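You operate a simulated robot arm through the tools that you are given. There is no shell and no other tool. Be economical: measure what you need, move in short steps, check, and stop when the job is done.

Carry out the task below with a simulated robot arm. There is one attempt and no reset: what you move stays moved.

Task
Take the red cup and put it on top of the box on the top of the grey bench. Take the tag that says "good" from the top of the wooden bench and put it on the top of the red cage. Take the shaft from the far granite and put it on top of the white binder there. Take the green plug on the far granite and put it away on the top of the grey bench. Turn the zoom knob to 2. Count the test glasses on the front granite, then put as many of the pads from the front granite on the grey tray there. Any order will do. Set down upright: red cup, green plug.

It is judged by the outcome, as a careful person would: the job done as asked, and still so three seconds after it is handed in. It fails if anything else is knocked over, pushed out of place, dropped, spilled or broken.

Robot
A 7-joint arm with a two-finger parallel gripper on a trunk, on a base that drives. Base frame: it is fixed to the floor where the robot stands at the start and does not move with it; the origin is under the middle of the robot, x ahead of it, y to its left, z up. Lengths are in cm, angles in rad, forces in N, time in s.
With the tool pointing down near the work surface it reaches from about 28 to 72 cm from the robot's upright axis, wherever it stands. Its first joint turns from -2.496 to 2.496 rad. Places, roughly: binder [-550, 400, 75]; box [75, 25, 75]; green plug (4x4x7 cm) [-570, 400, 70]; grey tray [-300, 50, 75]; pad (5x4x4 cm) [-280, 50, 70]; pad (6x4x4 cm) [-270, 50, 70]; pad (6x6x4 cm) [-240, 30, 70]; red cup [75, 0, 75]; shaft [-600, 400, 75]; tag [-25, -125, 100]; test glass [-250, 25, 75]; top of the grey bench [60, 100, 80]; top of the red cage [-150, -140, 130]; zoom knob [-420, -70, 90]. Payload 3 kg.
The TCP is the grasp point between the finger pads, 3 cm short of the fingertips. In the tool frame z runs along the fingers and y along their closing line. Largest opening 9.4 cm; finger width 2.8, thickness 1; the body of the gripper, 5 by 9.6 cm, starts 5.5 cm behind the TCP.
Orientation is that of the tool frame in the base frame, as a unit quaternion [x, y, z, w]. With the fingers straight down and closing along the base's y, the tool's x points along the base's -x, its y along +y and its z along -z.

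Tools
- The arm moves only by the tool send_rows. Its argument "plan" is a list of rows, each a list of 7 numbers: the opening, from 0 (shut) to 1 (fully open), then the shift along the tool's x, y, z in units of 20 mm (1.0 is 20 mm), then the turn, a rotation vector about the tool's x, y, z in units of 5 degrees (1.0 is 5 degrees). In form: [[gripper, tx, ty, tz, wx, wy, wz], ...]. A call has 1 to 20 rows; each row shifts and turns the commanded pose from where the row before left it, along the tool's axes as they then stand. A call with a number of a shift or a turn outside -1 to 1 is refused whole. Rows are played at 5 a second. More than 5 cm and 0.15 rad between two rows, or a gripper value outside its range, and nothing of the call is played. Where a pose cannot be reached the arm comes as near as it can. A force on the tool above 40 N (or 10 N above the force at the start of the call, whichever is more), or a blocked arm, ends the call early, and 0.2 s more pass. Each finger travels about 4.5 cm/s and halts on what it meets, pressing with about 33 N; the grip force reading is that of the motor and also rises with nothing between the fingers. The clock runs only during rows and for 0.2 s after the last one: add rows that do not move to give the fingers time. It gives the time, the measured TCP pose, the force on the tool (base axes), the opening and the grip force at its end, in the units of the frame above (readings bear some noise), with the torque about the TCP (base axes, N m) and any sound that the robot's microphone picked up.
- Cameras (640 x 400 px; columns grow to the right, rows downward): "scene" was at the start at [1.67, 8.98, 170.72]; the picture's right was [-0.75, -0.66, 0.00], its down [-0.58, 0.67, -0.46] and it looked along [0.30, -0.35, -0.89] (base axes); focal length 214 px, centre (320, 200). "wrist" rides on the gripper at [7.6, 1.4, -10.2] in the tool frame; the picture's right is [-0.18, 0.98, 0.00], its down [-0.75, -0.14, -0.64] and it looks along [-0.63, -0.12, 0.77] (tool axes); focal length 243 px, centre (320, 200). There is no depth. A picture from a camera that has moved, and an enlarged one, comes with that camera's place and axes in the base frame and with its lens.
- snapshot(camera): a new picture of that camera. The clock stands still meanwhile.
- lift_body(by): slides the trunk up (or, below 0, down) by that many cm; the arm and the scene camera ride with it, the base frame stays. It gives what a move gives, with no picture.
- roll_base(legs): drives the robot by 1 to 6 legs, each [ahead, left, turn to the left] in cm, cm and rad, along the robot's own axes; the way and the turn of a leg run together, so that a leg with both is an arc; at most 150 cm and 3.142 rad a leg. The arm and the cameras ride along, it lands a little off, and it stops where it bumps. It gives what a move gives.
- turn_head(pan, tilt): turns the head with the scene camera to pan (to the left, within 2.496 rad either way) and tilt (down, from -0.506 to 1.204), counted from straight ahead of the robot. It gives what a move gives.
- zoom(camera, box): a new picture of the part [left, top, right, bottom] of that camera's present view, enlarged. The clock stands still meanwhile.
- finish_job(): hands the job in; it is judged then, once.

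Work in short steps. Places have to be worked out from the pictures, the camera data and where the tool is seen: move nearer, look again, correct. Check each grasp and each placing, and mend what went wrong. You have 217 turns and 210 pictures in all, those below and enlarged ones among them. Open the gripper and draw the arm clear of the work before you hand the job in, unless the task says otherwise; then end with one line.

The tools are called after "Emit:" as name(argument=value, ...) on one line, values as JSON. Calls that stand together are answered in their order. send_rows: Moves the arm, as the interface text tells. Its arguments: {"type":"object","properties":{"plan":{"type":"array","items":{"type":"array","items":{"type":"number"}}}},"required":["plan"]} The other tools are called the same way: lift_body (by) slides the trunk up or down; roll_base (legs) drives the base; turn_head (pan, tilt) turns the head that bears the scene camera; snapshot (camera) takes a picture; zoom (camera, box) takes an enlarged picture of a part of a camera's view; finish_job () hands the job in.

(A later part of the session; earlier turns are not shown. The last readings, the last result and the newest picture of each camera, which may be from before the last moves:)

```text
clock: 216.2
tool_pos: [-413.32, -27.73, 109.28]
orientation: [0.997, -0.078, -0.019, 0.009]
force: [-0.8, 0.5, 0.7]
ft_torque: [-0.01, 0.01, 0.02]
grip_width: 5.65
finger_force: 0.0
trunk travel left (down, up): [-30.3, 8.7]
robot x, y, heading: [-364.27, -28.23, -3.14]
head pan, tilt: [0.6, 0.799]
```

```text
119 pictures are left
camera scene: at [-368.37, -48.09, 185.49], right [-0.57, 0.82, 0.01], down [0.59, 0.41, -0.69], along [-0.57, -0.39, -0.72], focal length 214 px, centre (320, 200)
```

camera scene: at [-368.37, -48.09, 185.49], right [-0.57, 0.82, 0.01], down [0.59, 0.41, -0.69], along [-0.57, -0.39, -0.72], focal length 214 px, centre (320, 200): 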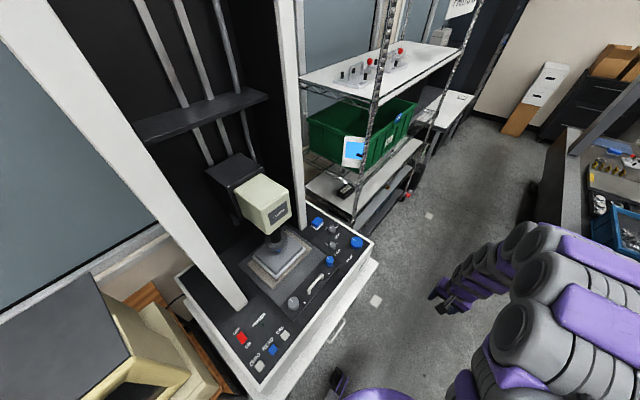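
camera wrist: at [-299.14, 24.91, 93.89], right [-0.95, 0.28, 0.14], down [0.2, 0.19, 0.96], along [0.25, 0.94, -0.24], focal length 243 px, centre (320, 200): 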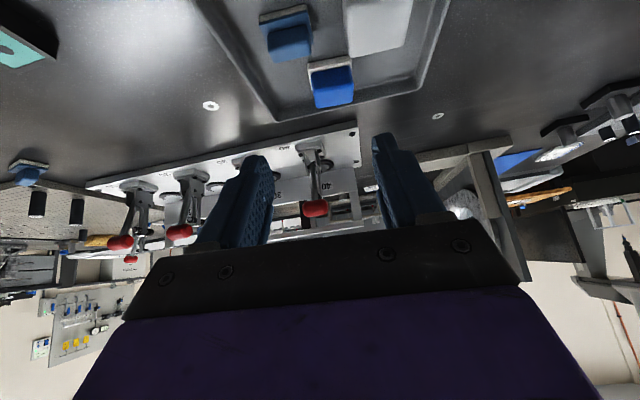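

Emit:
zoom(camera="scene", box=[280, 205, 380, 310])

Emit:
zoom(camera="scene", box=[295, 210, 375, 260])

```text
3.81 times, centred on (330, 258) of scene
camera zoom: at [-368.37, -48.09, 185.49], right [-0.57, 0.82, 0.01], down [0.59, 0.41, -0.69], along [-0.57, -0.39, -0.72], focal length 817 px, centre (282, -19)
```

zoom: 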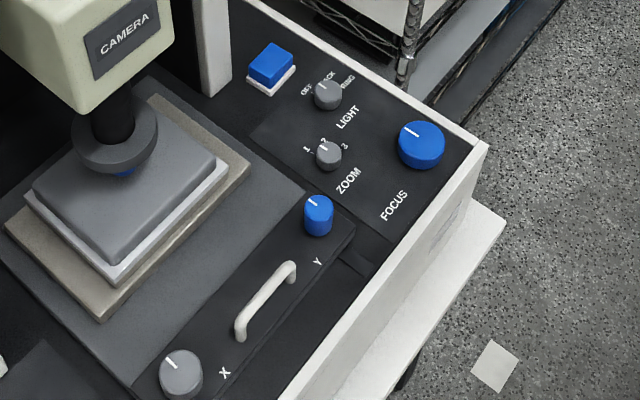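

```text
8.00 times, centred on (335, 235) of scene
camera zoom: at [-368.37, -48.09, 185.49], right [-0.57, 0.82, 0.01], down [0.59, 0.41, -0.69], along [-0.57, -0.39, -0.72], focal length 1716 px, centre (200, -80)
```

zoom: 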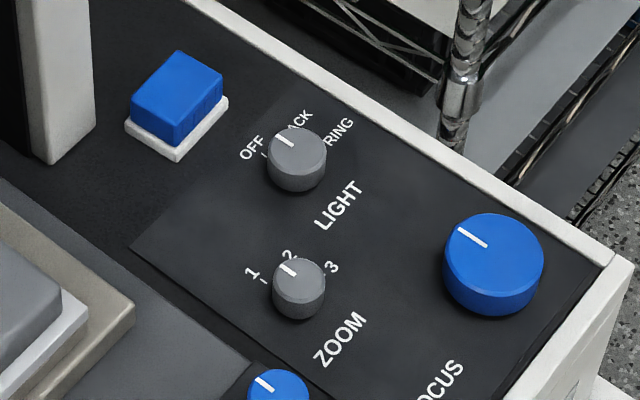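

The zoom knob (grey, labels 1‑2‑3) is at ≈(−421,−76,90). I retract the arm, turn to face the machine, and slide along to it.

Emit:
send_rows(plan=[[0.4, 1, 0, -0.3, 0, 0, 0], [0.4, 1, 0, -0.3, 0, 0, 0], [0.4, 1, 0, -0.3, 0, 0, 0], [0.4, 1, 0, -0.3, 0, 0, 0], [0.4, 1, 0, -0.3, 0, 0, 0], [0.4, 1, 0, -0.3, 0, 0, 0]])

Emit:
roll_base(legs=[[0, 0, 1.571], [0, -54, 0]])

Emit:
snapshot(camera="wrist")

Emit:
turn_head(pan=0.0, tilt=0.9)

Emit:
snapshot(camera="scene")

```text
clock: 217.6
tool_pos: [-401.34, -32.23, 112.33]
orientation: [0.997, -0.073, -0.02, 0.0]
force: [-0.1, 0.2, -0.5]
ft_torque: [0.04, 0.01, 0.03]
grip_width: 3.76
finger_force: 0.0
trunk travel left (down, up): [-30.3, 8.7]
robot x, y, heading: [-364.25, -28.64, -3.139]
head pan, tilt: [0.6, 0.799]
```

```text
clock: 224.5
tool_pos: [-414.34, -64.64, 112.17]
orientation: [0.763, 0.647, -0.015, 0.013]
force: [0.9, 0.3, -0.1]
ft_torque: [0.02, -0.02, -0.02]
grip_width: 3.75
finger_force: 0.0
trunk travel left (down, up): [-30.3, 8.7]
robot x, y, heading: [-417.68, -27.34, -1.586]
head pan, tilt: [0.6, 0.799]
```

```text
116 pictures are left
camera wrist: at [-411.62, -57.04, 122.17], right [0.94, -0.34, 0.01], down [-0.26, -0.69, 0.67], along [-0.22, -0.63, -0.74], focal length 243 px, centre (320, 200)
```

wrist: 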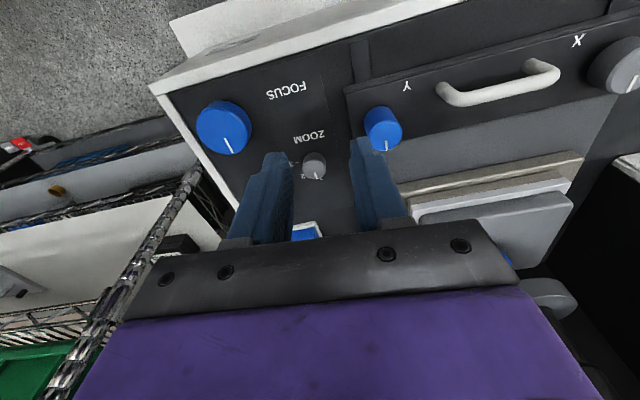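

```text
clock: 225.5
tool_pos: [-415.53, -64.51, 112.13]
orientation: [0.762, 0.647, -0.011, 0.017]
force: [-0.2, 0.3, 0.2]
ft_torque: [0.03, 0.01, -0.01]
grip_width: 3.77
finger_force: 0.1
trunk travel left (down, up): [-30.3, 8.7]
robot x, y, heading: [-417.86, -27.74, -1.582]
head pan, tilt: [0.0, 0.901]
```

```text
115 pictures are left
camera scene: at [-401.99, -32.79, 184.73], right [-1.0, 0.01, 0.01], down [0.0, 0.78, -0.62], along [-0.01, -0.62, -0.78], focal length 214 px, centre (320, 200)
```

scene: 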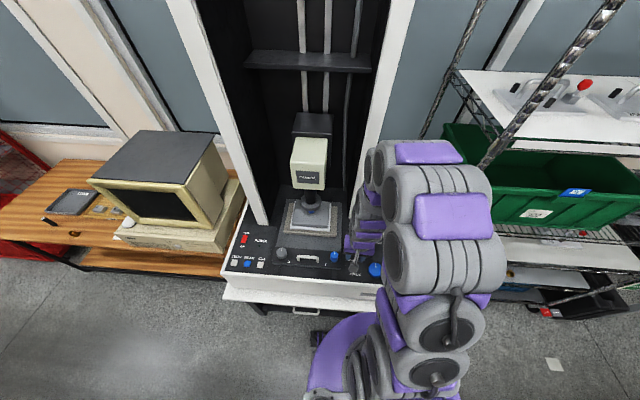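

Emit:
zoom(camera="wrist", box=[270, 110, 370, 190])

```text
5.00 times, centred on (320, 150) of wrist
camera zoom: at [-412.98, -56.92, 122.26], right [0.94, -0.34, 0.02], down [-0.26, -0.69, 0.67], along [-0.21, -0.63, -0.74], focal length 1213 px, centre (320, 450)
```

zoom: 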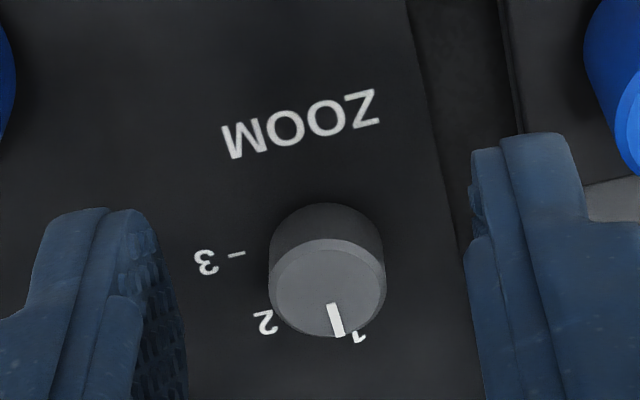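

The pointer is at "1"; labels 1≈264°, 2≈216°, 3≈165° (base angle). I must turn it ~48° clockwise (seen from above). Move above the knob.

Emit:
send_rows(plan=[[0.55, -0.99, -0.155, 1, 0, 0, 0], [0.55, -0.99, -0.155, 1, 0, 0, 0], [0.55, -0.99, -0.155, 1, 0, 0, 0], [0.55, -0.99, -0.155, 1, 0, 0, 0], [0.55, -0.99, -0.155, 1, 0, 0, 0], [0.55, -0.99, -0.155, 1, 0, 0, 0], [0.55, 0, 0, 0, 0, 0, 0], [0.55, 0, 0, 0, 0, 0, 0], [0.55, 0, 0, 0, 0, 0, 0]])

Emit:
snapshot(camera="wrist")

```text
clock: 227.5
tool_pos: [-420.6, -76.38, 100.79]
orientation: [0.763, 0.646, -0.007, 0.02]
force: [0.8, -0.5, -0.3]
ft_torque: [0.0, -0.04, 0.01]
grip_width: 5.18
finger_force: 0.2
trunk travel left (down, up): [-30.3, 8.7]
robot x, y, heading: [-417.85, -27.21, -1.576]
head pan, tilt: [0.0, 0.901]
```

```text
113 pictures are left
camera wrist: at [-417.98, -68.81, 110.76], right [0.94, -0.34, 0.03], down [-0.27, -0.69, 0.67], along [-0.21, -0.63, -0.74], focal length 243 px, centre (320, 200)
```

wrist: 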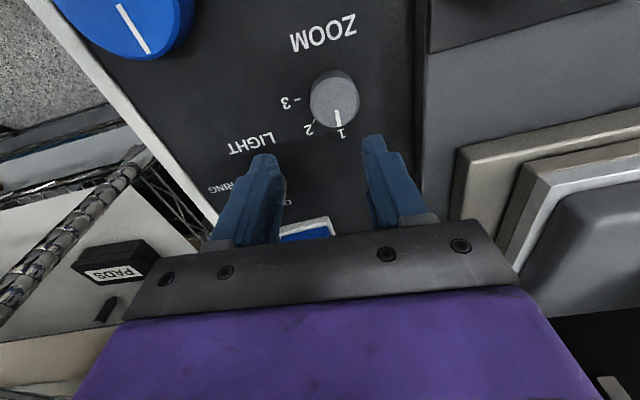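

Re-triangulated: knob top at ≈(−418.6,−74.6,95). Shift there and look.

Emit:
send_rows(plan=[[0.55, 0.5, 0.42, 0.25, 0, 0, 0], [0.55, 0.5, 0.42, 0.25, 0, 0, 0], [0.55, 0, 0, 0, 0, 0, 0], [0.55, 0, 0, 0, 0, 0, 0], [0.55, 0, 0, 0, 0, 0, 0], [0.55, 0, 0, 0, 0, 0, 0]])

Emit:
snapshot(camera="wrist")

```text
clock: 228.9
tool_pos: [-417.45, -74.69, 99.84]
orientation: [0.762, 0.647, -0.011, 0.017]
force: [-0.5, -0.1, -0.4]
ft_torque: [-0.02, 0.04, 0.01]
grip_width: 5.18
finger_force: 0.0
trunk travel left (down, up): [-30.3, 8.7]
robot x, y, heading: [-417.47, -27.31, -1.581]
head pan, tilt: [0.0, 0.901]
```

```text
112 pictures are left
camera wrist: at [-414.83, -67.09, 109.71], right [0.94, -0.34, 0.02], down [-0.27, -0.69, 0.67], along [-0.21, -0.63, -0.74], focal length 243 px, centre (320, 200)
```

wrist: 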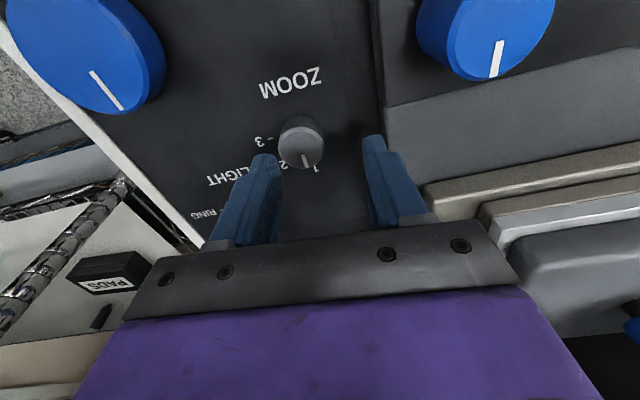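

Knob top now (−418.7,−75.0,94.2). Align and lower to TCP z≈96 (tips ≈93).

Emit:
send_rows(plan=[[0.55, -0.18, -0.6, 0, 0, 0, 0], [0.55, 0, 0, 0.8, 0, 0, 0], [0.55, 0, 0, 0.8, 0, 0, 0], [0.55, 0, 0, 0.3, 0, 0, 0], [0.55, 0, 0, 0, 0, 0, 0], [0.55, 0, 0, 0, 0, 0, 0]])

Emit:
snapshot(camera="wrist")

```text
clock: 230.3
tool_pos: [-419.01, -74.99, 95.84]
orientation: [0.762, 0.647, -0.009, 0.018]
force: [0.4, 0.5, 0.1]
ft_torque: [-0.03, 0.02, 0.0]
grip_width: 5.16
finger_force: 0.1
trunk travel left (down, up): [-30.3, 8.7]
robot x, y, heading: [-417.82, -27.52, -1.583]
head pan, tilt: [0.0, 0.901]
```

```text
111 pictures are left
camera wrist: at [-416.46, -67.43, 105.85], right [0.94, -0.34, 0.02], down [-0.27, -0.69, 0.67], along [-0.21, -0.63, -0.74], focal length 243 px, centre (320, 200)
```

wrist: 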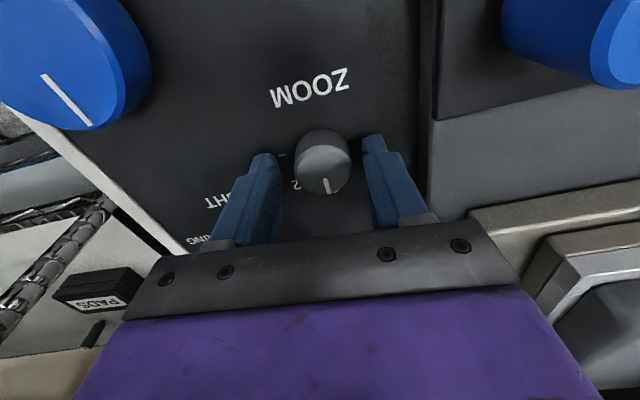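

The knob is centred between the fingers. Close on it.

Emit:
send_rows(plan=[[0.4, 0, 0, 0, 0, 0, 0], [0.2, 0, 0, 0, 0, 0, 0], [0, 0, 0, 0, 0, 0, 0], [0, 0, 0, 0, 0, 0, 0], [0, 0, 0, 0, 0, 0, 0]])

Emit:
zoom(camera="wrist", box=[240, 80, 400, 240])

```text
clock: 231.5
tool_pos: [-418.84, -74.98, 95.91]
orientation: [0.762, 0.647, -0.01, 0.018]
force: [10.3, -2.3, 1.1]
ft_torque: [0.0, 0.74, -0.04]
grip_width: 3.19
finger_force: 45.1
trunk travel left (down, up): [-30.3, 8.7]
robot x, y, heading: [-417.31, -27.17, -1.587]
head pan, tilt: [0.0, 0.901]
```

```text
2.50 times, centred on (320, 160) of wrist
camera zoom: at [-416.2, -67.45, 105.84], right [0.94, -0.34, 0.02], down [-0.27, -0.69, 0.67], along [-0.21, -0.63, -0.74], focal length 606 px, centre (320, 300)
```

zoom: 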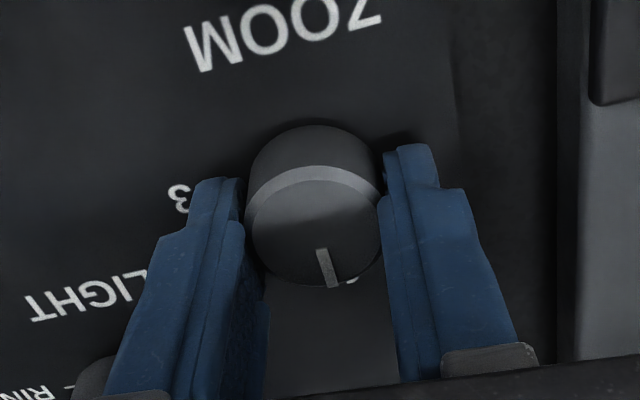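

Gripped (3.2 cm). Rotate +48° about the tool axis (clockwise from above).

Emit:
send_rows(plan=[[0, 0, 0, 0, 0, 0, 1], [0, 0, 0, 0, 0, 0, 1], [0, 0, 0, 0, 0, 0, 1], [0, 0, 0, 0, 0, 0, 1], [0, 0, 0, 0, 0, 0, 1], [0, 0, 0, 0, 0, 0, 1], [0, 0, 0, 0, 0, 0, 1], [0, 0, 0, 0, 0, 0, 1], [0, 0, 0, 0, 0, 0, 1], [0, 0, 0, 0, 0, 0, 0.7], [0, 0, 0, 0, 0, 0, 0], [0, 0, 0, 0, 0, 0, 0]])

Emit:
snapshot(camera="wrist")

```text
clock: 234.1
tool_pos: [-419.11, -74.77, 95.98]
orientation: [0.961, 0.276, 0.0, 0.02]
force: [-7.6, 23.2, -17.6]
ft_torque: [1.05, 0.93, 0.1]
grip_width: 3.22
finger_force: 44.8
trunk travel left (down, up): [-30.3, 8.7]
robot x, y, heading: [-417.73, -27.5, -1.582]
head pan, tilt: [0.0, 0.901]
```

```text
109 pictures are left
camera wrist: at [-411.99, -71.73, 106.1], right [0.37, -0.93, 0.04], down [-0.72, -0.26, 0.64], along [-0.59, -0.26, -0.76], focal length 243 px, centre (320, 200)
```

wrist: 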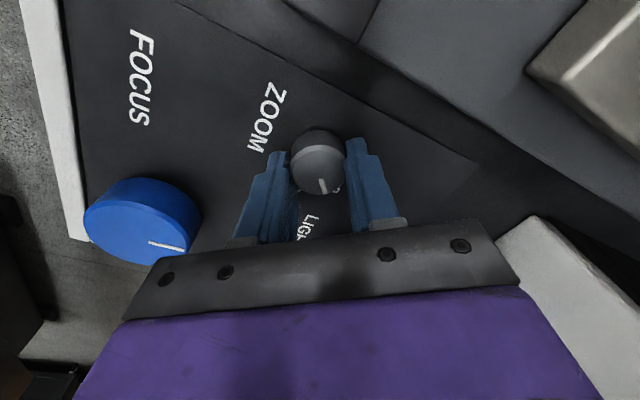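

The knob followed. Release gently and rise to read the pointer.

Emit:
send_rows(plan=[[0.4, 0, 0, 0, 0, 0, 0], [0.55, 0, 0, 0, 0, 0, 0], [0.55, 0, 0, 0, 0, 0, 0], [0.55, 0, 0, -1, 0, 0, 0], [0.55, 0, 0, -1, 0, 0, 0], [0.55, 0, 0, -1, 0, 0, 0], [0.55, 0, 0, 0, 0, 0, 0], [0.55, 0, 0, 0, 0, 0, 0]])

Emit:
zoom(camera="wrist", box=[260, 60, 400, 180])

```text
clock: 235.9
tool_pos: [-419.08, -74.74, 101.96]
orientation: [0.961, 0.276, -0.001, 0.02]
force: [-0.6, 0.0, -0.3]
ft_torque: [-0.03, 0.01, -0.01]
grip_width: 5.19
finger_force: 0.0
trunk travel left (down, up): [-30.3, 8.7]
robot x, y, heading: [-417.68, -27.57, -1.584]
head pan, tilt: [0.0, 0.901]
```

```text
3.33 times, centred on (330, 120) of wrist
camera zoom: at [-411.89, -71.54, 112.09], right [0.37, -0.93, 0.04], down [-0.72, -0.26, 0.65], along [-0.59, -0.27, -0.76], focal length 809 px, centre (287, 467)
```

zoom: 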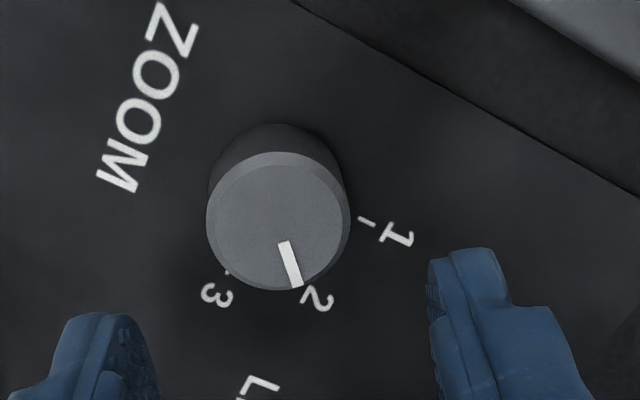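

Pointer now aims at "2". I retract the arm (and unwind the wrist) and check with the scene camera too.

Emit:
send_rows(plan=[[0.5, 0, 0, -1, 0, 0, -1], [0.5, 0, 0, -1, 0, 0, -1], [0.5, 0, 0, -1, 0, 0, -1], [0.5, 0, 0, -1, 0, 0, -1], [0.5, 0, 0, -1, 0, 0, -1], [0.5, 0, 0, 0, 0, 0, -1], [0.5, 0, 0, 0, 0, 0, -1], [0.5, 0, 0, 0, 0, 0, -1], [0.5, 0, 0, 0, 0, 0, -1], [0.5, 0, 0, 0, 0, 0, -1], [0.5, 0, 0, 0, 0, 0, -1], [0.5, 0, 0, 0, 0, 0, -1]])

Emit:
roll_base(legs=[[-25, 0, 0]])

Emit:
turn_head(pan=0.0, tilt=0.8)

Emit:
snapshot(camera="scene")

Emit:
snapshot(camera="wrist")

```text
clock: 238.5
tool_pos: [-419.0, -74.4, 111.82]
orientation: [0.694, 0.72, -0.011, 0.017]
force: [-0.7, -0.1, -0.4]
ft_torque: [0.04, -0.02, -0.01]
grip_width: 4.72
finger_force: 0.1
trunk travel left (down, up): [-30.3, 8.7]
robot x, y, heading: [-417.48, -27.83, -1.586]
head pan, tilt: [0.0, 0.901]
```

```text
clock: 240.4
tool_pos: [-418.79, -48.79, 111.84]
orientation: [0.693, 0.72, -0.012, 0.017]
force: [-0.5, -0.2, 0.3]
ft_torque: [0.02, 0.03, 0.04]
grip_width: 4.69
finger_force: 0.1
trunk travel left (down, up): [-30.3, 8.7]
robot x, y, heading: [-416.98, -2.36, -1.583]
head pan, tilt: [0.0, 0.901]
```

```text
clock: 241.0
tool_pos: [-418.75, -48.68, 111.88]
orientation: [0.693, 0.721, -0.012, 0.018]
force: [0.0, -0.6, 0.5]
ft_torque: [0.03, -0.02, 0.0]
grip_width: 4.71
finger_force: 0.0
trunk travel left (down, up): [-30.3, 8.7]
robot x, y, heading: [-417.64, -2.17, -1.576]
head pan, tilt: [0.0, 0.799]
```

```text
107 pictures are left
camera scene: at [-403.31, -7.85, 185.64], right [-1.0, 0.01, 0.0], down [0.01, 0.72, -0.7], along [-0.01, -0.7, -0.72], focal length 214 px, centre (320, 200)
```

scene: 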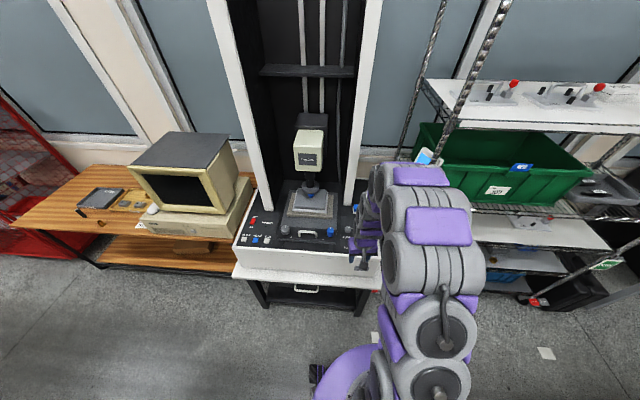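

```text
106 pictures are left
camera wrist: at [-417.61, -40.74, 121.86], right [0.99, -0.15, 0.01], down [-0.12, -0.73, 0.67], along [-0.09, -0.67, -0.74], focal length 243 px, centre (320, 200)
```

wrist: 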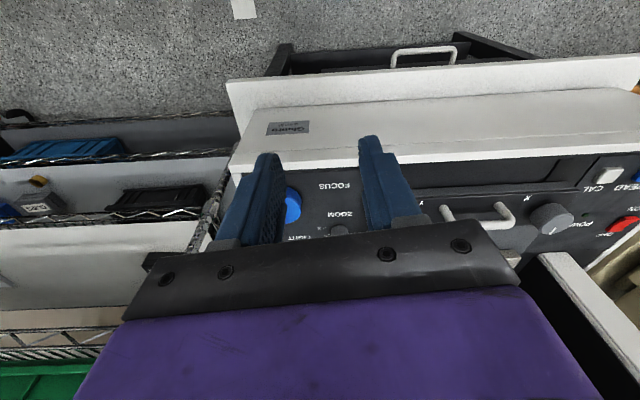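

The arm hides the knob here. I turn round to +y (left turn) for the next leg and look back at the knob and ahead.

Emit:
roll_base(legs=[[0, 0, 3.14]])

Emit:
turn_head(pan=-2.49, tilt=0.9)

Emit:
snapshot(camera="scene")

Emit:
turn_head(pan=0.4, tilt=0.35)

Emit:
snapshot(camera="scene")

```text
clock: 248.8
tool_pos: [-416.83, 44.76, 111.93]
orientation: [0.726, -0.687, -0.017, -0.012]
force: [-0.7, -0.2, -0.1]
ft_torque: [0.0, -0.02, -0.01]
grip_width: 4.69
finger_force: 0.1
trunk travel left (down, up): [-30.3, 8.7]
robot x, y, heading: [-417.49, -1.97, 1.577]
head pan, tilt: [0.0, 0.799]
```

```text
clock: 251.1
tool_pos: [-416.88, 44.62, 112.12]
orientation: [0.726, -0.687, -0.018, -0.013]
force: [0.7, 0.3, -0.5]
ft_torque: [0.02, 0.01, 0.02]
grip_width: 4.7
finger_force: 0.0
trunk travel left (down, up): [-30.3, 8.7]
robot x, y, heading: [-417.26, -2.23, 1.573]
head pan, tilt: [-2.491, 0.901]
```

```text
105 pictures are left
camera scene: at [-426.8, -10.85, 184.89], right [-0.79, -0.61, 0.0], down [-0.48, 0.62, -0.62], along [0.38, -0.49, -0.78], focal length 214 px, centre (320, 200)
```

scene: 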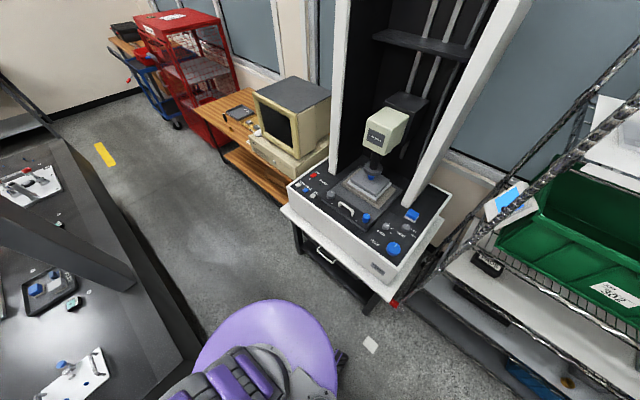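

```text
clock: 253.6
tool_pos: [-416.85, 44.47, 111.95]
orientation: [0.726, -0.687, -0.019, -0.012]
force: [0.4, 0.6, -0.1]
ft_torque: [0.03, 0.0, 0.0]
grip_width: 4.72
finger_force: 0.1
trunk travel left (down, up): [-30.3, 8.7]
robot x, y, heading: [-417.72, -2.49, 1.577]
head pan, tilt: [0.4, 0.351]
```

```text
104 pictures are left
camera scene: at [-435.09, 3.72, 189.61], right [0.92, 0.39, 0.0], down [0.14, -0.32, -0.94], along [-0.37, 0.86, -0.35], focal length 214 px, centre (320, 200)
```

scene: 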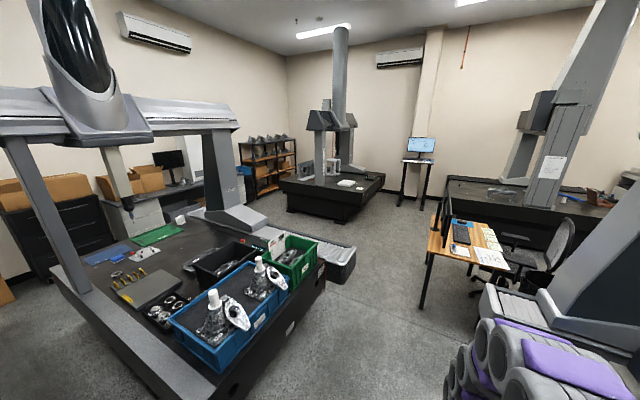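

The far granite lies at about (−540,390). The passage between the block (x≈−487) and the desk (x≈−408) is clear along x≈−447; I drive there.

Emit:
roll_base(legs=[[0, 30, 0], [140, 0, 0], [110, 0, 0]])

Emit:
turn_head(pan=0.6, tilt=0.6)

Emit:
snapshot(camera="scene")

```text
clock: 267.5
tool_pos: [-441.27, 294.9, 112.07]
orientation: [0.714, -0.699, -0.018, -0.013]
force: [1.4, 0.0, -0.5]
ft_torque: [0.02, 0.02, 0.01]
grip_width: 4.72
finger_force: 0.0
trunk travel left (down, up): [-30.3, 8.7]
robot x, y, heading: [-443.1, 248.13, 1.543]
head pan, tilt: [0.4, 0.351]
```

```text
clock: 268.3
tool_pos: [-441.41, 294.73, 112.15]
orientation: [0.714, -0.7, -0.019, -0.013]
force: [-0.5, 0.0, 0.1]
ft_torque: [-0.01, -0.01, 0.01]
grip_width: 4.7
finger_force: 0.0
trunk travel left (down, up): [-30.3, 8.7]
robot x, y, heading: [-443.76, 248.05, 1.542]
head pan, tilt: [0.6, 0.6]
```

```text
103 pictures are left
camera scene: at [-463.42, 253.38, 187.22], right [0.84, 0.54, 0.0], down [0.31, -0.48, -0.82], along [-0.44, 0.69, -0.57], focal length 214 px, centre (320, 200)
```

scene: 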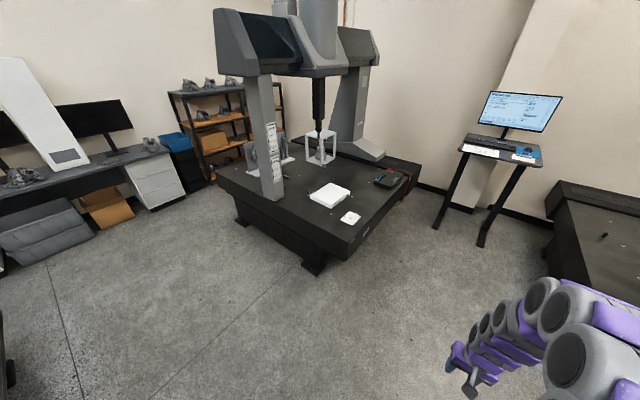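

Emit:
zoom(camera="scene", box=[210, 110, 430, 250])

```text
2.86 times, centred on (320, 180) of scene
camera zoom: at [-463.42, 253.38, 187.22], right [0.84, 0.54, 0.0], down [0.31, -0.48, -0.82], along [-0.44, 0.69, -0.57], focal length 613 px, centre (320, 257)
```

zoom: 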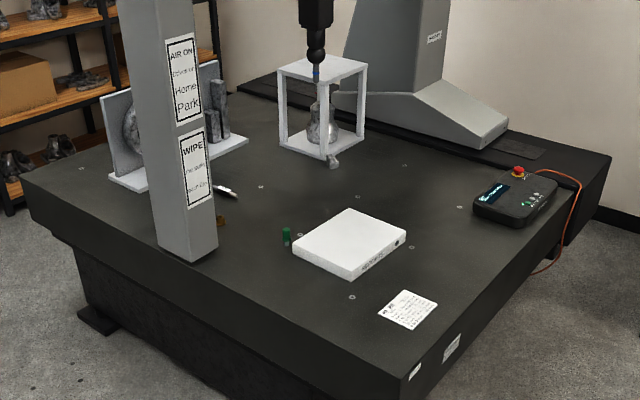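

Shaft ≈(−609,412), plug ≈(−567,396), binder ≈(−548,404); bridge column stands near (−593,378). I drive to the front of this granite, left of the column, for the shaft.

Emit:
roll_base(legs=[[48, 0, 0.03], [0, 90, 0], [0, 88, 0]])

Emit:
turn_head(pan=-0.1, tilt=0.8)

Emit:
snapshot(camera="scene")

Emit:
snapshot(camera="wrist")

```text
clock: 279.6
tool_pos: [-614.6, 342.39, 112.08]
orientation: [0.726, -0.688, -0.022, -0.009]
force: [-0.3, 0.5, -0.4]
ft_torque: [0.01, 0.04, 0.01]
grip_width: 4.71
finger_force: 0.0
trunk travel left (down, up): [-30.3, 8.7]
robot x, y, heading: [-616.48, 295.89, 1.58]
head pan, tilt: [0.6, 0.6]
```

```text
clock: 280.6
tool_pos: [-614.01, 342.27, 112.07]
orientation: [0.725, -0.689, -0.024, -0.008]
force: [0.5, 1.1, 0.3]
ft_torque: [0.01, 0.03, 0.0]
grip_width: 4.69
finger_force: 0.1
trunk travel left (down, up): [-30.3, 8.7]
robot x, y, heading: [-616.2, 295.99, 1.578]
head pan, tilt: [-0.099, 0.799]
```

```text
101 pictures are left
camera scene: at [-628.3, 301.05, 185.73], right [1.0, -0.09, -0.01], down [-0.07, -0.72, -0.7], along [0.06, 0.69, -0.72], focal length 214 px, centre (320, 200)
```

scene: 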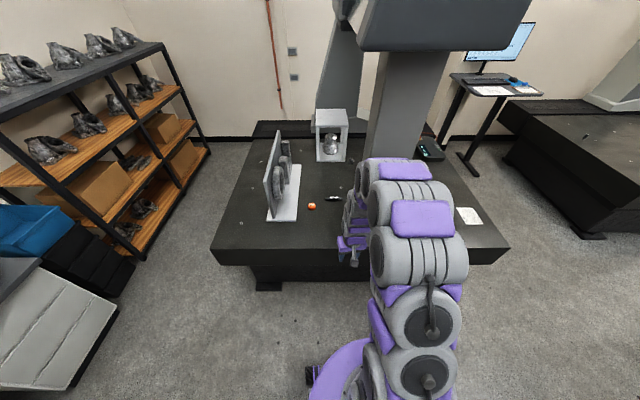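

```text
100 pictures are left
camera wrist: at [-614.74, 333.97, 121.98], right [-0.99, 0.13, 0.03], down [0.12, 0.73, 0.67], along [0.07, 0.67, -0.74], focal length 243 px, centre (320, 200)
```

wrist: 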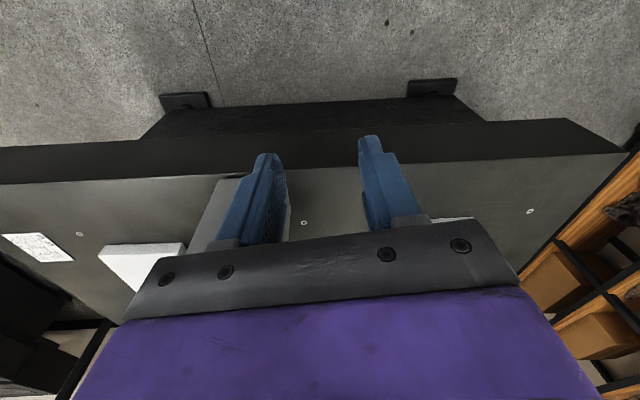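

Emit:
zoom(camera="scene", box=[280, 170, 380, 240])

```text
5.71 times, centred on (330, 205) of scene
camera zoom: at [-628.3, 301.05, 185.73], right [1.0, -0.09, -0.01], down [-0.07, -0.72, -0.7], along [0.06, 0.69, -0.72], focal length 1226 px, centre (263, 171)
```

zoom: 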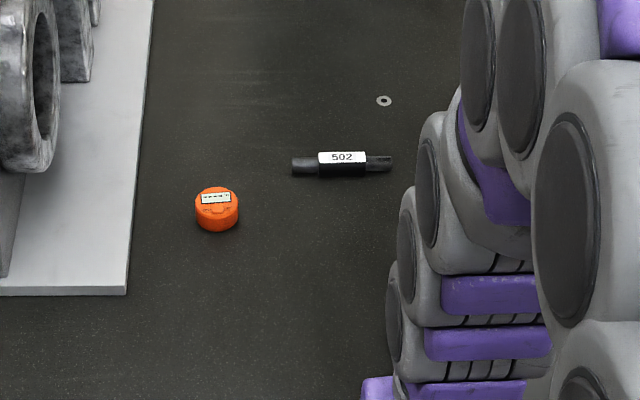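

The shaft lies along x at ≈(−608.6,410.5), z≈71.5, 13 cm long. I rotate the wrist 90° (closing along y, camera on the −x side) and drive closer, keeping left of the column.

Emit:
send_rows(plan=[[0.5, 0, 0, 0, 0, 0, 1], [0.5, 0, 0, 0, 0, 0, 1], [0.5, 0, 0, 0, 0, 0, 1], [0.5, 0, 0, 0, 0, 0, 1], [0.5, 0, 0, 0, 0, 0, 1], [0.5, 0, 0, 0, 0, 0, 1], [0.5, 0, 0, 0, 0, 0, 1], [0.5, 0, 0, 0, 0, 0, 1], [0.5, 0, 0, 0, 0, 0, 1], [0.5, 0, 0, 0, 0, 0, 1], [0.5, 0, 0, 0, 0, 0, 1], [0.5, 0, 0, 0, 0, 0, 1], [0.5, 0, 0, 0, 0, 0, 1], [0.5, 0, 0, 0, 0, 0, 1], [0.5, 0, 0, 0, 0, 0, 1], [0.5, 0, 0, 0, 0, 0, 1], [0.5, 0, 0, 0, 0, 0, 1], [0.5, 0, 0, 0, 0, 0, 1]])

Emit:
roll_base(legs=[[0, 12, 0], [30, 0, 0], [12, 0, 0]])

Emit:
snapshot(camera="wrist")

Emit:
snapshot(camera="scene")

```text
clock: 284.4
tool_pos: [-614.89, 342.12, 112.1]
orientation: [-0.026, 0.999, 0.023, -0.01]
force: [0.2, 0.9, 0.5]
ft_torque: [-0.02, 0.01, 0.0]
grip_width: 4.68
finger_force: 0.1
trunk travel left (down, up): [-30.3, 8.7]
robot x, y, heading: [-616.44, 296.2, 1.58]
head pan, tilt: [-0.099, 0.799]
```

```text
clock: 288.1
tool_pos: [-623.75, 384.7, 112.02]
orientation: [-0.024, 0.999, 0.023, -0.021]
force: [0.8, 0.5, 0.8]
ft_torque: [-0.03, 0.05, 0.01]
grip_width: 4.72
finger_force: 0.0
trunk travel left (down, up): [-30.3, 8.7]
robot x, y, heading: [-627.62, 338.05, 1.578]
head pan, tilt: [-0.099, 0.799]
```

```text
98 pictures are left
camera wrist: at [-630.9, 385.16, 122.57], right [0.14, 0.99, 0.04], down [0.79, -0.13, 0.6], along [0.6, -0.05, -0.8], focal length 243 px, centre (320, 200)
```

wrist: 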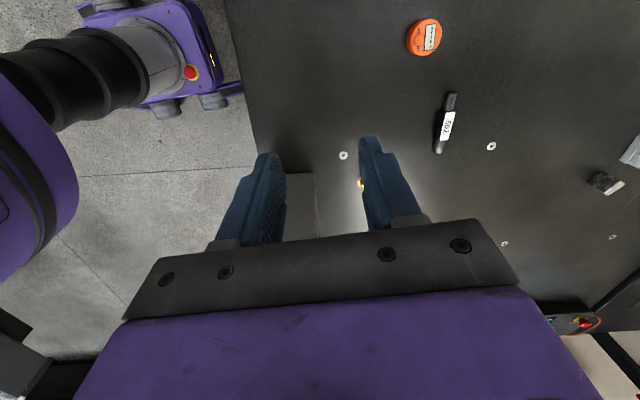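

```text
97 pictures are left
camera scene: at [-639.25, 343.53, 185.77], right [1.0, -0.09, -0.01], down [-0.07, -0.72, -0.69], along [0.06, 0.69, -0.72], focal length 214 px, centre (320, 200)
```

scene: 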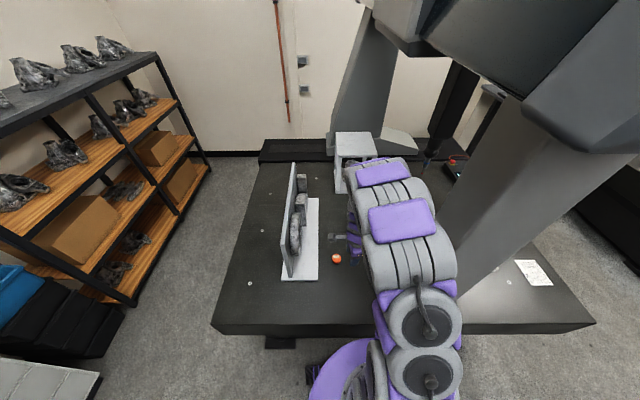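

Shaft at ≈(−608.9,411.3). I reach out at this height (best reach) and will descend with the trunk.

Emit:
send_rows(plan=[[0.45, -0.64, 0.973, 0.442, 0, 0, 0], [0.45, -0.64, 0.973, 0.442, 0, 0, 0], [0.45, -0.64, 0.973, 0.442, 0, 0, 0], [0.45, -0.64, 0.973, 0.442, 0, 0, 0], [0.45, -0.64, 0.973, 0.442, 0, 0, 0], [0.45, -0.64, 0.973, 0.442, 0, 0, 0], [0.45, -0.64, 0.973, 0.442, 0, 0, 0], [0.45, -0.64, 0.973, 0.442, 0, 0, 0], [0.45, -0.64, 0.973, 0.442, 0, 0, 0], [0.45, -0.64, 0.973, 0.442, 0, 0, 0], [0.45, -0.64, 0.973, 0.442, 0, 0, 0], [0.45, -0.64, 0.973, 0.442, 0, 0, 0], [0.45, -0.64, 0.973, 0.442, 0, 0, 0], [0.45, 0, 0, 0, 0, 0, 0], [0.45, 0, 0, 0, 0, 0, 0], [0.45, 0, 0, 0, 0, 0, 0]])

Emit:
snapshot(camera="wrist")

Emit:
snapshot(camera="scene")

```text
clock: 291.6
tool_pos: [-608.53, 411.2, 101.37]
orientation: [-0.022, 0.999, 0.025, -0.02]
force: [0.2, -0.1, 0.0]
ft_torque: [0.04, 0.01, -0.01]
grip_width: 4.21
finger_force: 0.0
trunk travel left (down, up): [-30.3, 8.7]
robot x, y, heading: [-627.82, 338.33, 1.578]
head pan, tilt: [-0.099, 0.799]
```

```text
96 pictures are left
camera wrist: at [-615.88, 411.57, 111.92], right [0.14, 0.99, 0.04], down [0.78, -0.14, 0.61], along [0.61, -0.05, -0.79], focal length 243 px, centre (320, 200)
```

wrist: 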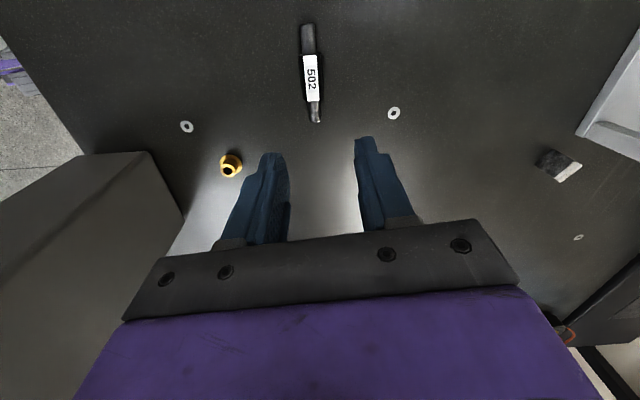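

```text
95 pictures are left
camera scene: at [-640.58, 343.68, 185.66], right [1.0, -0.09, 0.0], down [-0.07, -0.72, -0.69], along [0.06, 0.69, -0.72], focal length 214 px, centre (320, 200)
```

scene: 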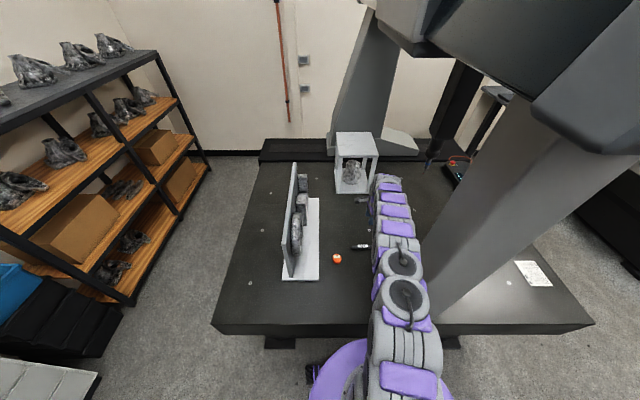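

Directly above the shaft. Yaw +6.5° about the tool axis to square up, then lower the trunk 23 cm and look.

Emit:
send_rows(plan=[[0.45, 0, 0, 0, 0, 0, 0.65], [0.45, 0, 0, 0, 0, 0, 0.65], [0.45, 0, 0, 0, 0, 0, 0]])

Emit:
lift_body(by=-23)

Emit:
snapshot(camera="wrist")

```text
clock: 292.4
tool_pos: [-609.43, 411.22, 101.36]
orientation: [0.034, 0.999, 0.024, -0.018]
force: [-0.3, 1.2, -0.8]
ft_torque: [0.04, 0.01, -0.02]
grip_width: 4.25
finger_force: 0.1
trunk travel left (down, up): [-30.3, 8.7]
robot x, y, heading: [-627.43, 338.55, 1.577]
head pan, tilt: [-0.099, 0.799]
```

```text
clock: 294.8
tool_pos: [-609.96, 411.1, 78.49]
orientation: [0.033, 0.999, 0.024, -0.016]
force: [-0.5, -0.3, 0.1]
ft_torque: [0.01, -0.02, 0.0]
grip_width: 4.24
finger_force: 0.1
trunk travel left (down, up): [-7.3, 31.7]
robot x, y, heading: [-627.6, 338.3, 1.577]
head pan, tilt: [-0.099, 0.799]
```

```text
94 pictures are left
camera wrist: at [-616.98, 412.42, 89.01], right [0.25, 0.97, 0.04], down [0.76, -0.22, 0.61], along [0.6, -0.12, -0.79], focal length 243 px, centre (320, 200)
```

wrist: 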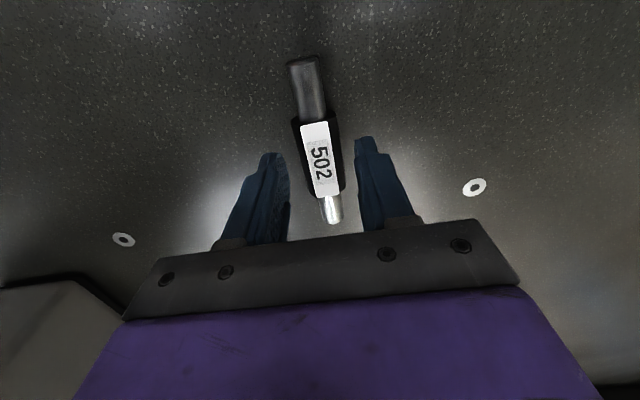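

Well centred. Lower 4.4 cm, checking force.

Emit:
lift_body(by=-4.3)

Emit:
snapshot(camera="wrist")

```text
clock: 295.6
tool_pos: [-609.85, 411.07, 74.17]
orientation: [0.033, 0.999, 0.023, -0.018]
force: [-4.5, -0.8, 5.7]
ft_torque: [-0.23, 0.18, -0.21]
grip_width: 4.31
finger_force: 0.3
trunk travel left (down, up): [-3.0, 36.0]
robot x, y, heading: [-627.92, 338.47, 1.582]
head pan, tilt: [-0.099, 0.799]
```

```text
93 pictures are left
camera wrist: at [-617.03, 412.42, 84.73], right [0.25, 0.97, 0.04], down [0.76, -0.22, 0.61], along [0.6, -0.12, -0.79], focal length 243 px, centre (320, 200)
```

wrist: 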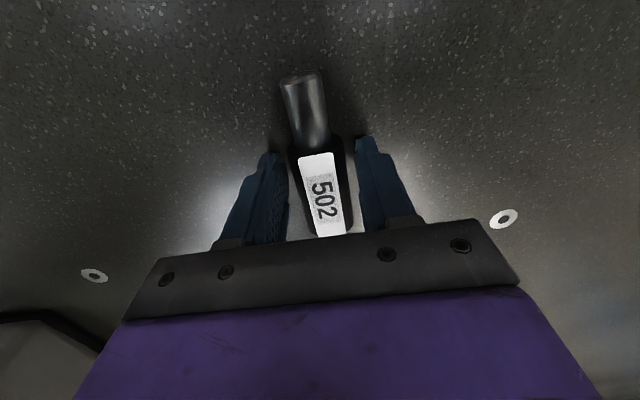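

Fingertips just touch the granite. Close.

Emit:
send_rows(plan=[[0.4, 0, 0, -0.05, 0, 0, 0], [0.3, 0, 0, 0, 0, 0, 0], [0.2, 0, 0, 0, 0, 0, 0], [0, 0, 0, 0, 0, 0, 0], [0, 0, 0, 0, 0, 0, 0], [0, 0, 0, 0, 0, 0, 0]])

Emit:
lift_body(by=14)

Emit:
snapshot(camera="wrist")

```text
clock: 297.0
tool_pos: [-609.68, 411.14, 74.18]
orientation: [0.034, 0.999, 0.022, -0.018]
force: [0.7, -0.1, 0.7]
ft_torque: [-0.03, -0.02, -0.03]
grip_width: 3.13
finger_force: 32.9
trunk travel left (down, up): [-3.0, 36.0]
robot x, y, heading: [-627.81, 338.47, 1.574]
head pan, tilt: [-0.099, 0.799]
```

```text
clock: 298.7
tool_pos: [-609.54, 411.09, 88.18]
orientation: [0.034, 0.999, 0.022, -0.018]
force: [0.2, 0.4, -5.4]
ft_torque: [-0.02, 0.09, -0.02]
grip_width: 3.11
finger_force: 33.6
trunk travel left (down, up): [-17.0, 22.0]
robot x, y, heading: [-627.76, 338.54, 1.575]
head pan, tilt: [-0.099, 0.799]
```

```text
92 pictures are left
camera wrist: at [-616.77, 412.43, 98.7], right [0.25, 0.97, 0.04], down [0.76, -0.22, 0.61], along [0.59, -0.12, -0.79], focal length 243 px, centre (320, 200)
```

wrist: 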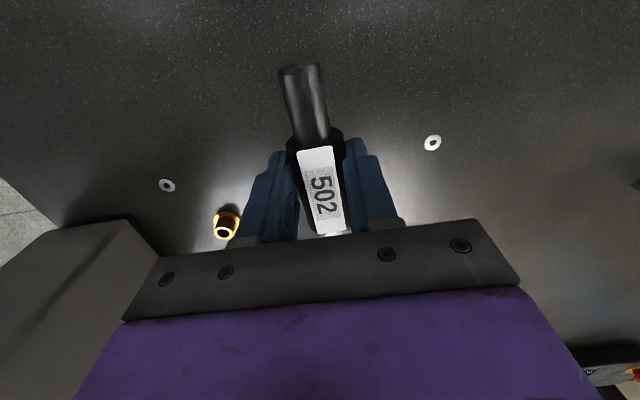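

Shaft held firmly. Raise, shift left away from the column, back out, and retract.

Emit:
lift_body(by=12)

Emit:
roll_base(legs=[[0, 11, 0], [-45, 0, 0]])

Emit:
send_rows(plan=[[0, 0, -1, 0, 0, 0, 0], [0, 0, -1, 0, 0, 0, 0], [0, 0, -1, 0, 0, 0, 0], [0, 0, -1, 0, 0, 0, 0], [0, 0, -1, 0, 0, 0, 0], [0, 0, -1, 0, 0, 0, 0], [0, 0, -1, 0, 0, 0, 0], [0, 0, -1, 0, 0, 0, 0], [0, 0, -1, 0, 0, 0, 0], [0, 0, -1, 0, 0, 0, 0], [0, 0, -1, 0, 0, 0, 0], [0, 0, -1, 0, 0, 0, 0], [0, 0, 0, 0, 0, 0, 0]])

Emit:
roll_base(legs=[[0, -84, 0]])

Emit:
turn_head(pan=0.1, tilt=0.85)

Emit:
snapshot(camera="scene")

Emit:
snapshot(camera="wrist")

```text
clock: 300.2
tool_pos: [-609.56, 411.12, 100.09]
orientation: [0.034, 0.999, 0.023, -0.018]
force: [-0.4, -0.2, -4.4]
ft_torque: [0.03, 0.04, 0.01]
grip_width: 3.09
finger_force: 32.9
trunk travel left (down, up): [-29.0, 10.0]
robot x, y, heading: [-628.28, 338.2, 1.571]
head pan, tilt: [-0.099, 0.799]
```

```text
clock: 303.7
tool_pos: [-621.97, 366.78, 100.56]
orientation: [0.033, 0.999, 0.025, -0.012]
force: [-0.7, 0.6, -2.3]
ft_torque: [-0.04, -0.02, 0.01]
grip_width: 3.1
finger_force: 33.4
trunk travel left (down, up): [-29.0, 10.0]
robot x, y, heading: [-638.22, 293.97, 1.576]
head pan, tilt: [-0.099, 0.799]
```

```text
clock: 306.5
tool_pos: [-619.36, 342.58, 98.7]
orientation: [0.035, 0.999, 0.026, -0.031]
force: [0.4, 0.4, -4.7]
ft_torque: [0.02, 0.05, -0.03]
grip_width: 3.1
finger_force: 32.8
trunk travel left (down, up): [-29.0, 10.0]
robot x, y, heading: [-638.18, 294.14, 1.579]
head pan, tilt: [-0.099, 0.799]
```

```text
clock: 311.0
tool_pos: [-537.57, 343.72, 99.13]
orientation: [0.027, 0.999, 0.025, -0.02]
force: [-0.2, -0.4, -5.2]
ft_torque: [-0.01, 0.01, 0.01]
grip_width: 3.12
finger_force: 32.9
trunk travel left (down, up): [-29.0, 10.0]
robot x, y, heading: [-553.73, 295.07, 1.586]
head pan, tilt: [-0.099, 0.799]
```

```text
clock: 311.7
tool_pos: [-537.06, 343.48, 99.15]
orientation: [0.027, 0.999, 0.026, -0.022]
force: [0.1, 0.0, -4.5]
ft_torque: [-0.01, 0.08, 0.02]
grip_width: 3.11
finger_force: 32.6
trunk travel left (down, up): [-29.0, 10.0]
robot x, y, heading: [-553.96, 295.01, 1.588]
head pan, tilt: [0.099, 0.85]
```

```text
91 pictures are left
camera scene: at [-566.71, 299.77, 184.08], right [0.99, 0.12, -0.01], down [0.08, -0.75, -0.66], along [-0.08, 0.65, -0.75], focal length 214 px, centre (320, 200)
```

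scene: 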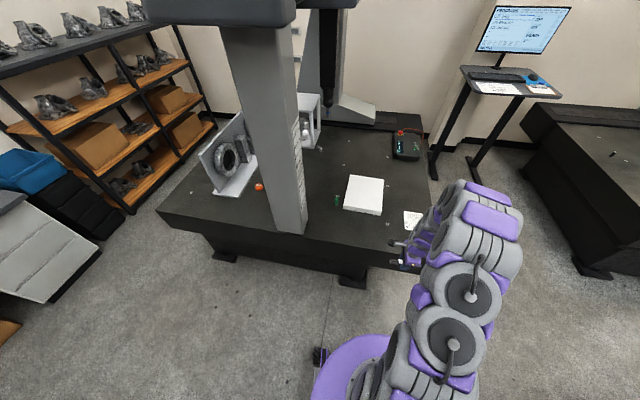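

```text
90 pictures are left
camera wrist: at [-544.13, 344.7, 109.8], right [0.24, 0.97, 0.04], down [0.77, -0.21, 0.6], along [0.59, -0.11, -0.8], focal length 243 px, centre (320, 200)
```

wrist: 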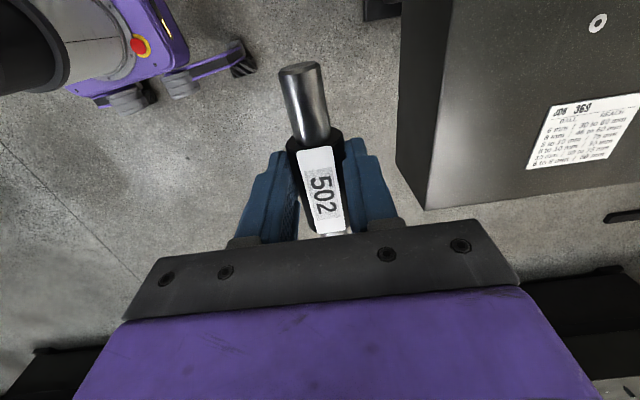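

Zoom on the binder and plug.

Emit:
zoom(camera="scene", box=[320, 160, 420, 230])

```text
5.71 times, centred on (370, 195) of scene
camera zoom: at [-566.71, 299.77, 184.08], right [0.99, 0.12, -0.01], down [0.08, -0.75, -0.66], along [-0.08, 0.65, -0.75], focal length 1226 px, centre (34, 229)
```

zoom: 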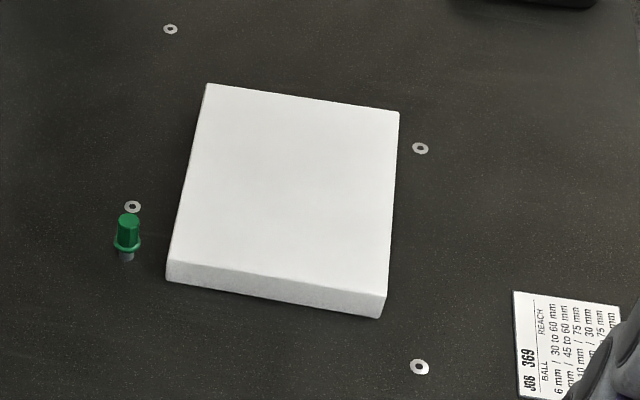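

Binder centre ≈(−548,404), top z≈75; plug ≈(−567.4,393.5). Drive ahead 43 and place the shaft over the binder.

Emit:
roll_base(legs=[[42, 0, 0]])

Emit:
send_rows(plan=[[0, 0.6, 0.9, 0, 0, 0, 0], [0, 0.6, 0.9, 0, 0, 0, 0], [0, 0.6, 0.9, 0, 0, 0, 0], [0, 0.6, 0.9, 0, 0, 0, 0], [0, 0.6, 0.9, 0, 0, 0, 0], [0, 0.6, 0.9, 0, 0, 0, 0], [0, 0.6, 0.9, 0, 0, 0, 0], [0, 0.6, 0.9, 0, 0, 0, 0], [0, 0.6, 0.9, 0, 0, 0, 0], [0, 0, 0, 0, 0, 0, 0], [0, 0, 0, 0, 0, 0, 0]])

Emit:
snapshot(camera="wrist")

```text
clock: 314.3
tool_pos: [-538.69, 385.85, 99.04]
orientation: [0.023, 0.999, 0.026, -0.022]
force: [-0.1, 0.0, -5.0]
ft_torque: [-0.02, 0.05, 0.01]
grip_width: 3.13
finger_force: 32.7
trunk travel left (down, up): [-29.0, 10.0]
robot x, y, heading: [-554.62, 336.94, 1.598]
head pan, tilt: [0.099, 0.85]
```

```text
clock: 316.7
tool_pos: [-549.27, 402.19, 100.58]
orientation: [0.022, 0.999, 0.027, -0.018]
force: [-0.8, -0.3, -6.0]
ft_torque: [-0.01, 0.05, -0.03]
grip_width: 3.1
finger_force: 33.0
trunk travel left (down, up): [-29.0, 10.0]
robot x, y, heading: [-555.1, 336.97, 1.592]
head pan, tilt: [0.099, 0.85]
```

```text
88 pictures are left
camera wrist: at [-556.44, 403.28, 111.08], right [0.23, 0.97, 0.04], down [0.77, -0.21, 0.61], along [0.6, -0.1, -0.79], focal length 243 px, centre (320, 200)
```

wrist: 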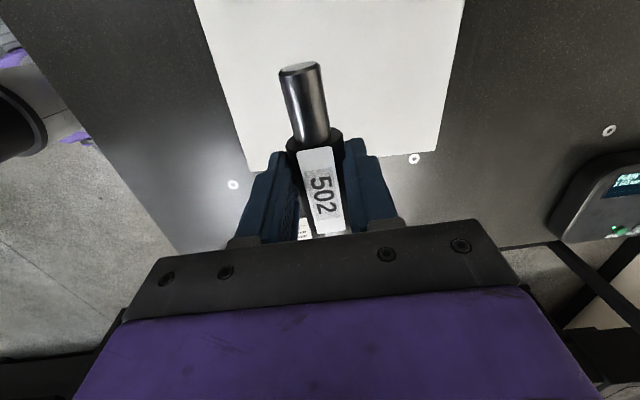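

Shaft is over the binder with margin. Lower 19.5 cm by trunk, then gently.

Emit:
lift_body(by=-19.5)

Emit:
lift_body(by=-1)

Emit:
snapshot(camera="wrist")

```text
clock: 318.9
tool_pos: [-549.47, 402.13, 81.1]
orientation: [0.022, 0.999, 0.026, -0.017]
force: [0.8, 0.1, -4.6]
ft_torque: [0.0, 0.03, 0.01]
grip_width: 3.13
finger_force: 32.9
trunk travel left (down, up): [-9.5, 29.5]
robot x, y, heading: [-554.53, 337.14, 1.597]
head pan, tilt: [0.099, 0.85]
```

```text
clock: 319.4
tool_pos: [-549.44, 402.21, 79.91]
orientation: [0.022, 0.999, 0.026, -0.018]
force: [-0.8, 0.2, -5.7]
ft_torque: [0.01, 0.05, 0.01]
grip_width: 3.1
finger_force: 33.0
trunk travel left (down, up): [-8.5, 30.5]
robot x, y, heading: [-554.5, 336.85, 1.598]
head pan, tilt: [0.099, 0.85]
```

```text
87 pictures are left
camera wrist: at [-556.59, 403.21, 90.63], right [0.23, 0.97, 0.05], down [0.77, -0.21, 0.61], along [0.6, -0.1, -0.79], focal length 243 px, centre (320, 200)
```

wrist: 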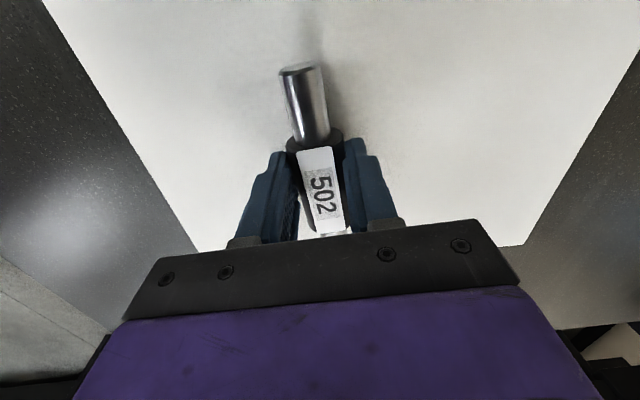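

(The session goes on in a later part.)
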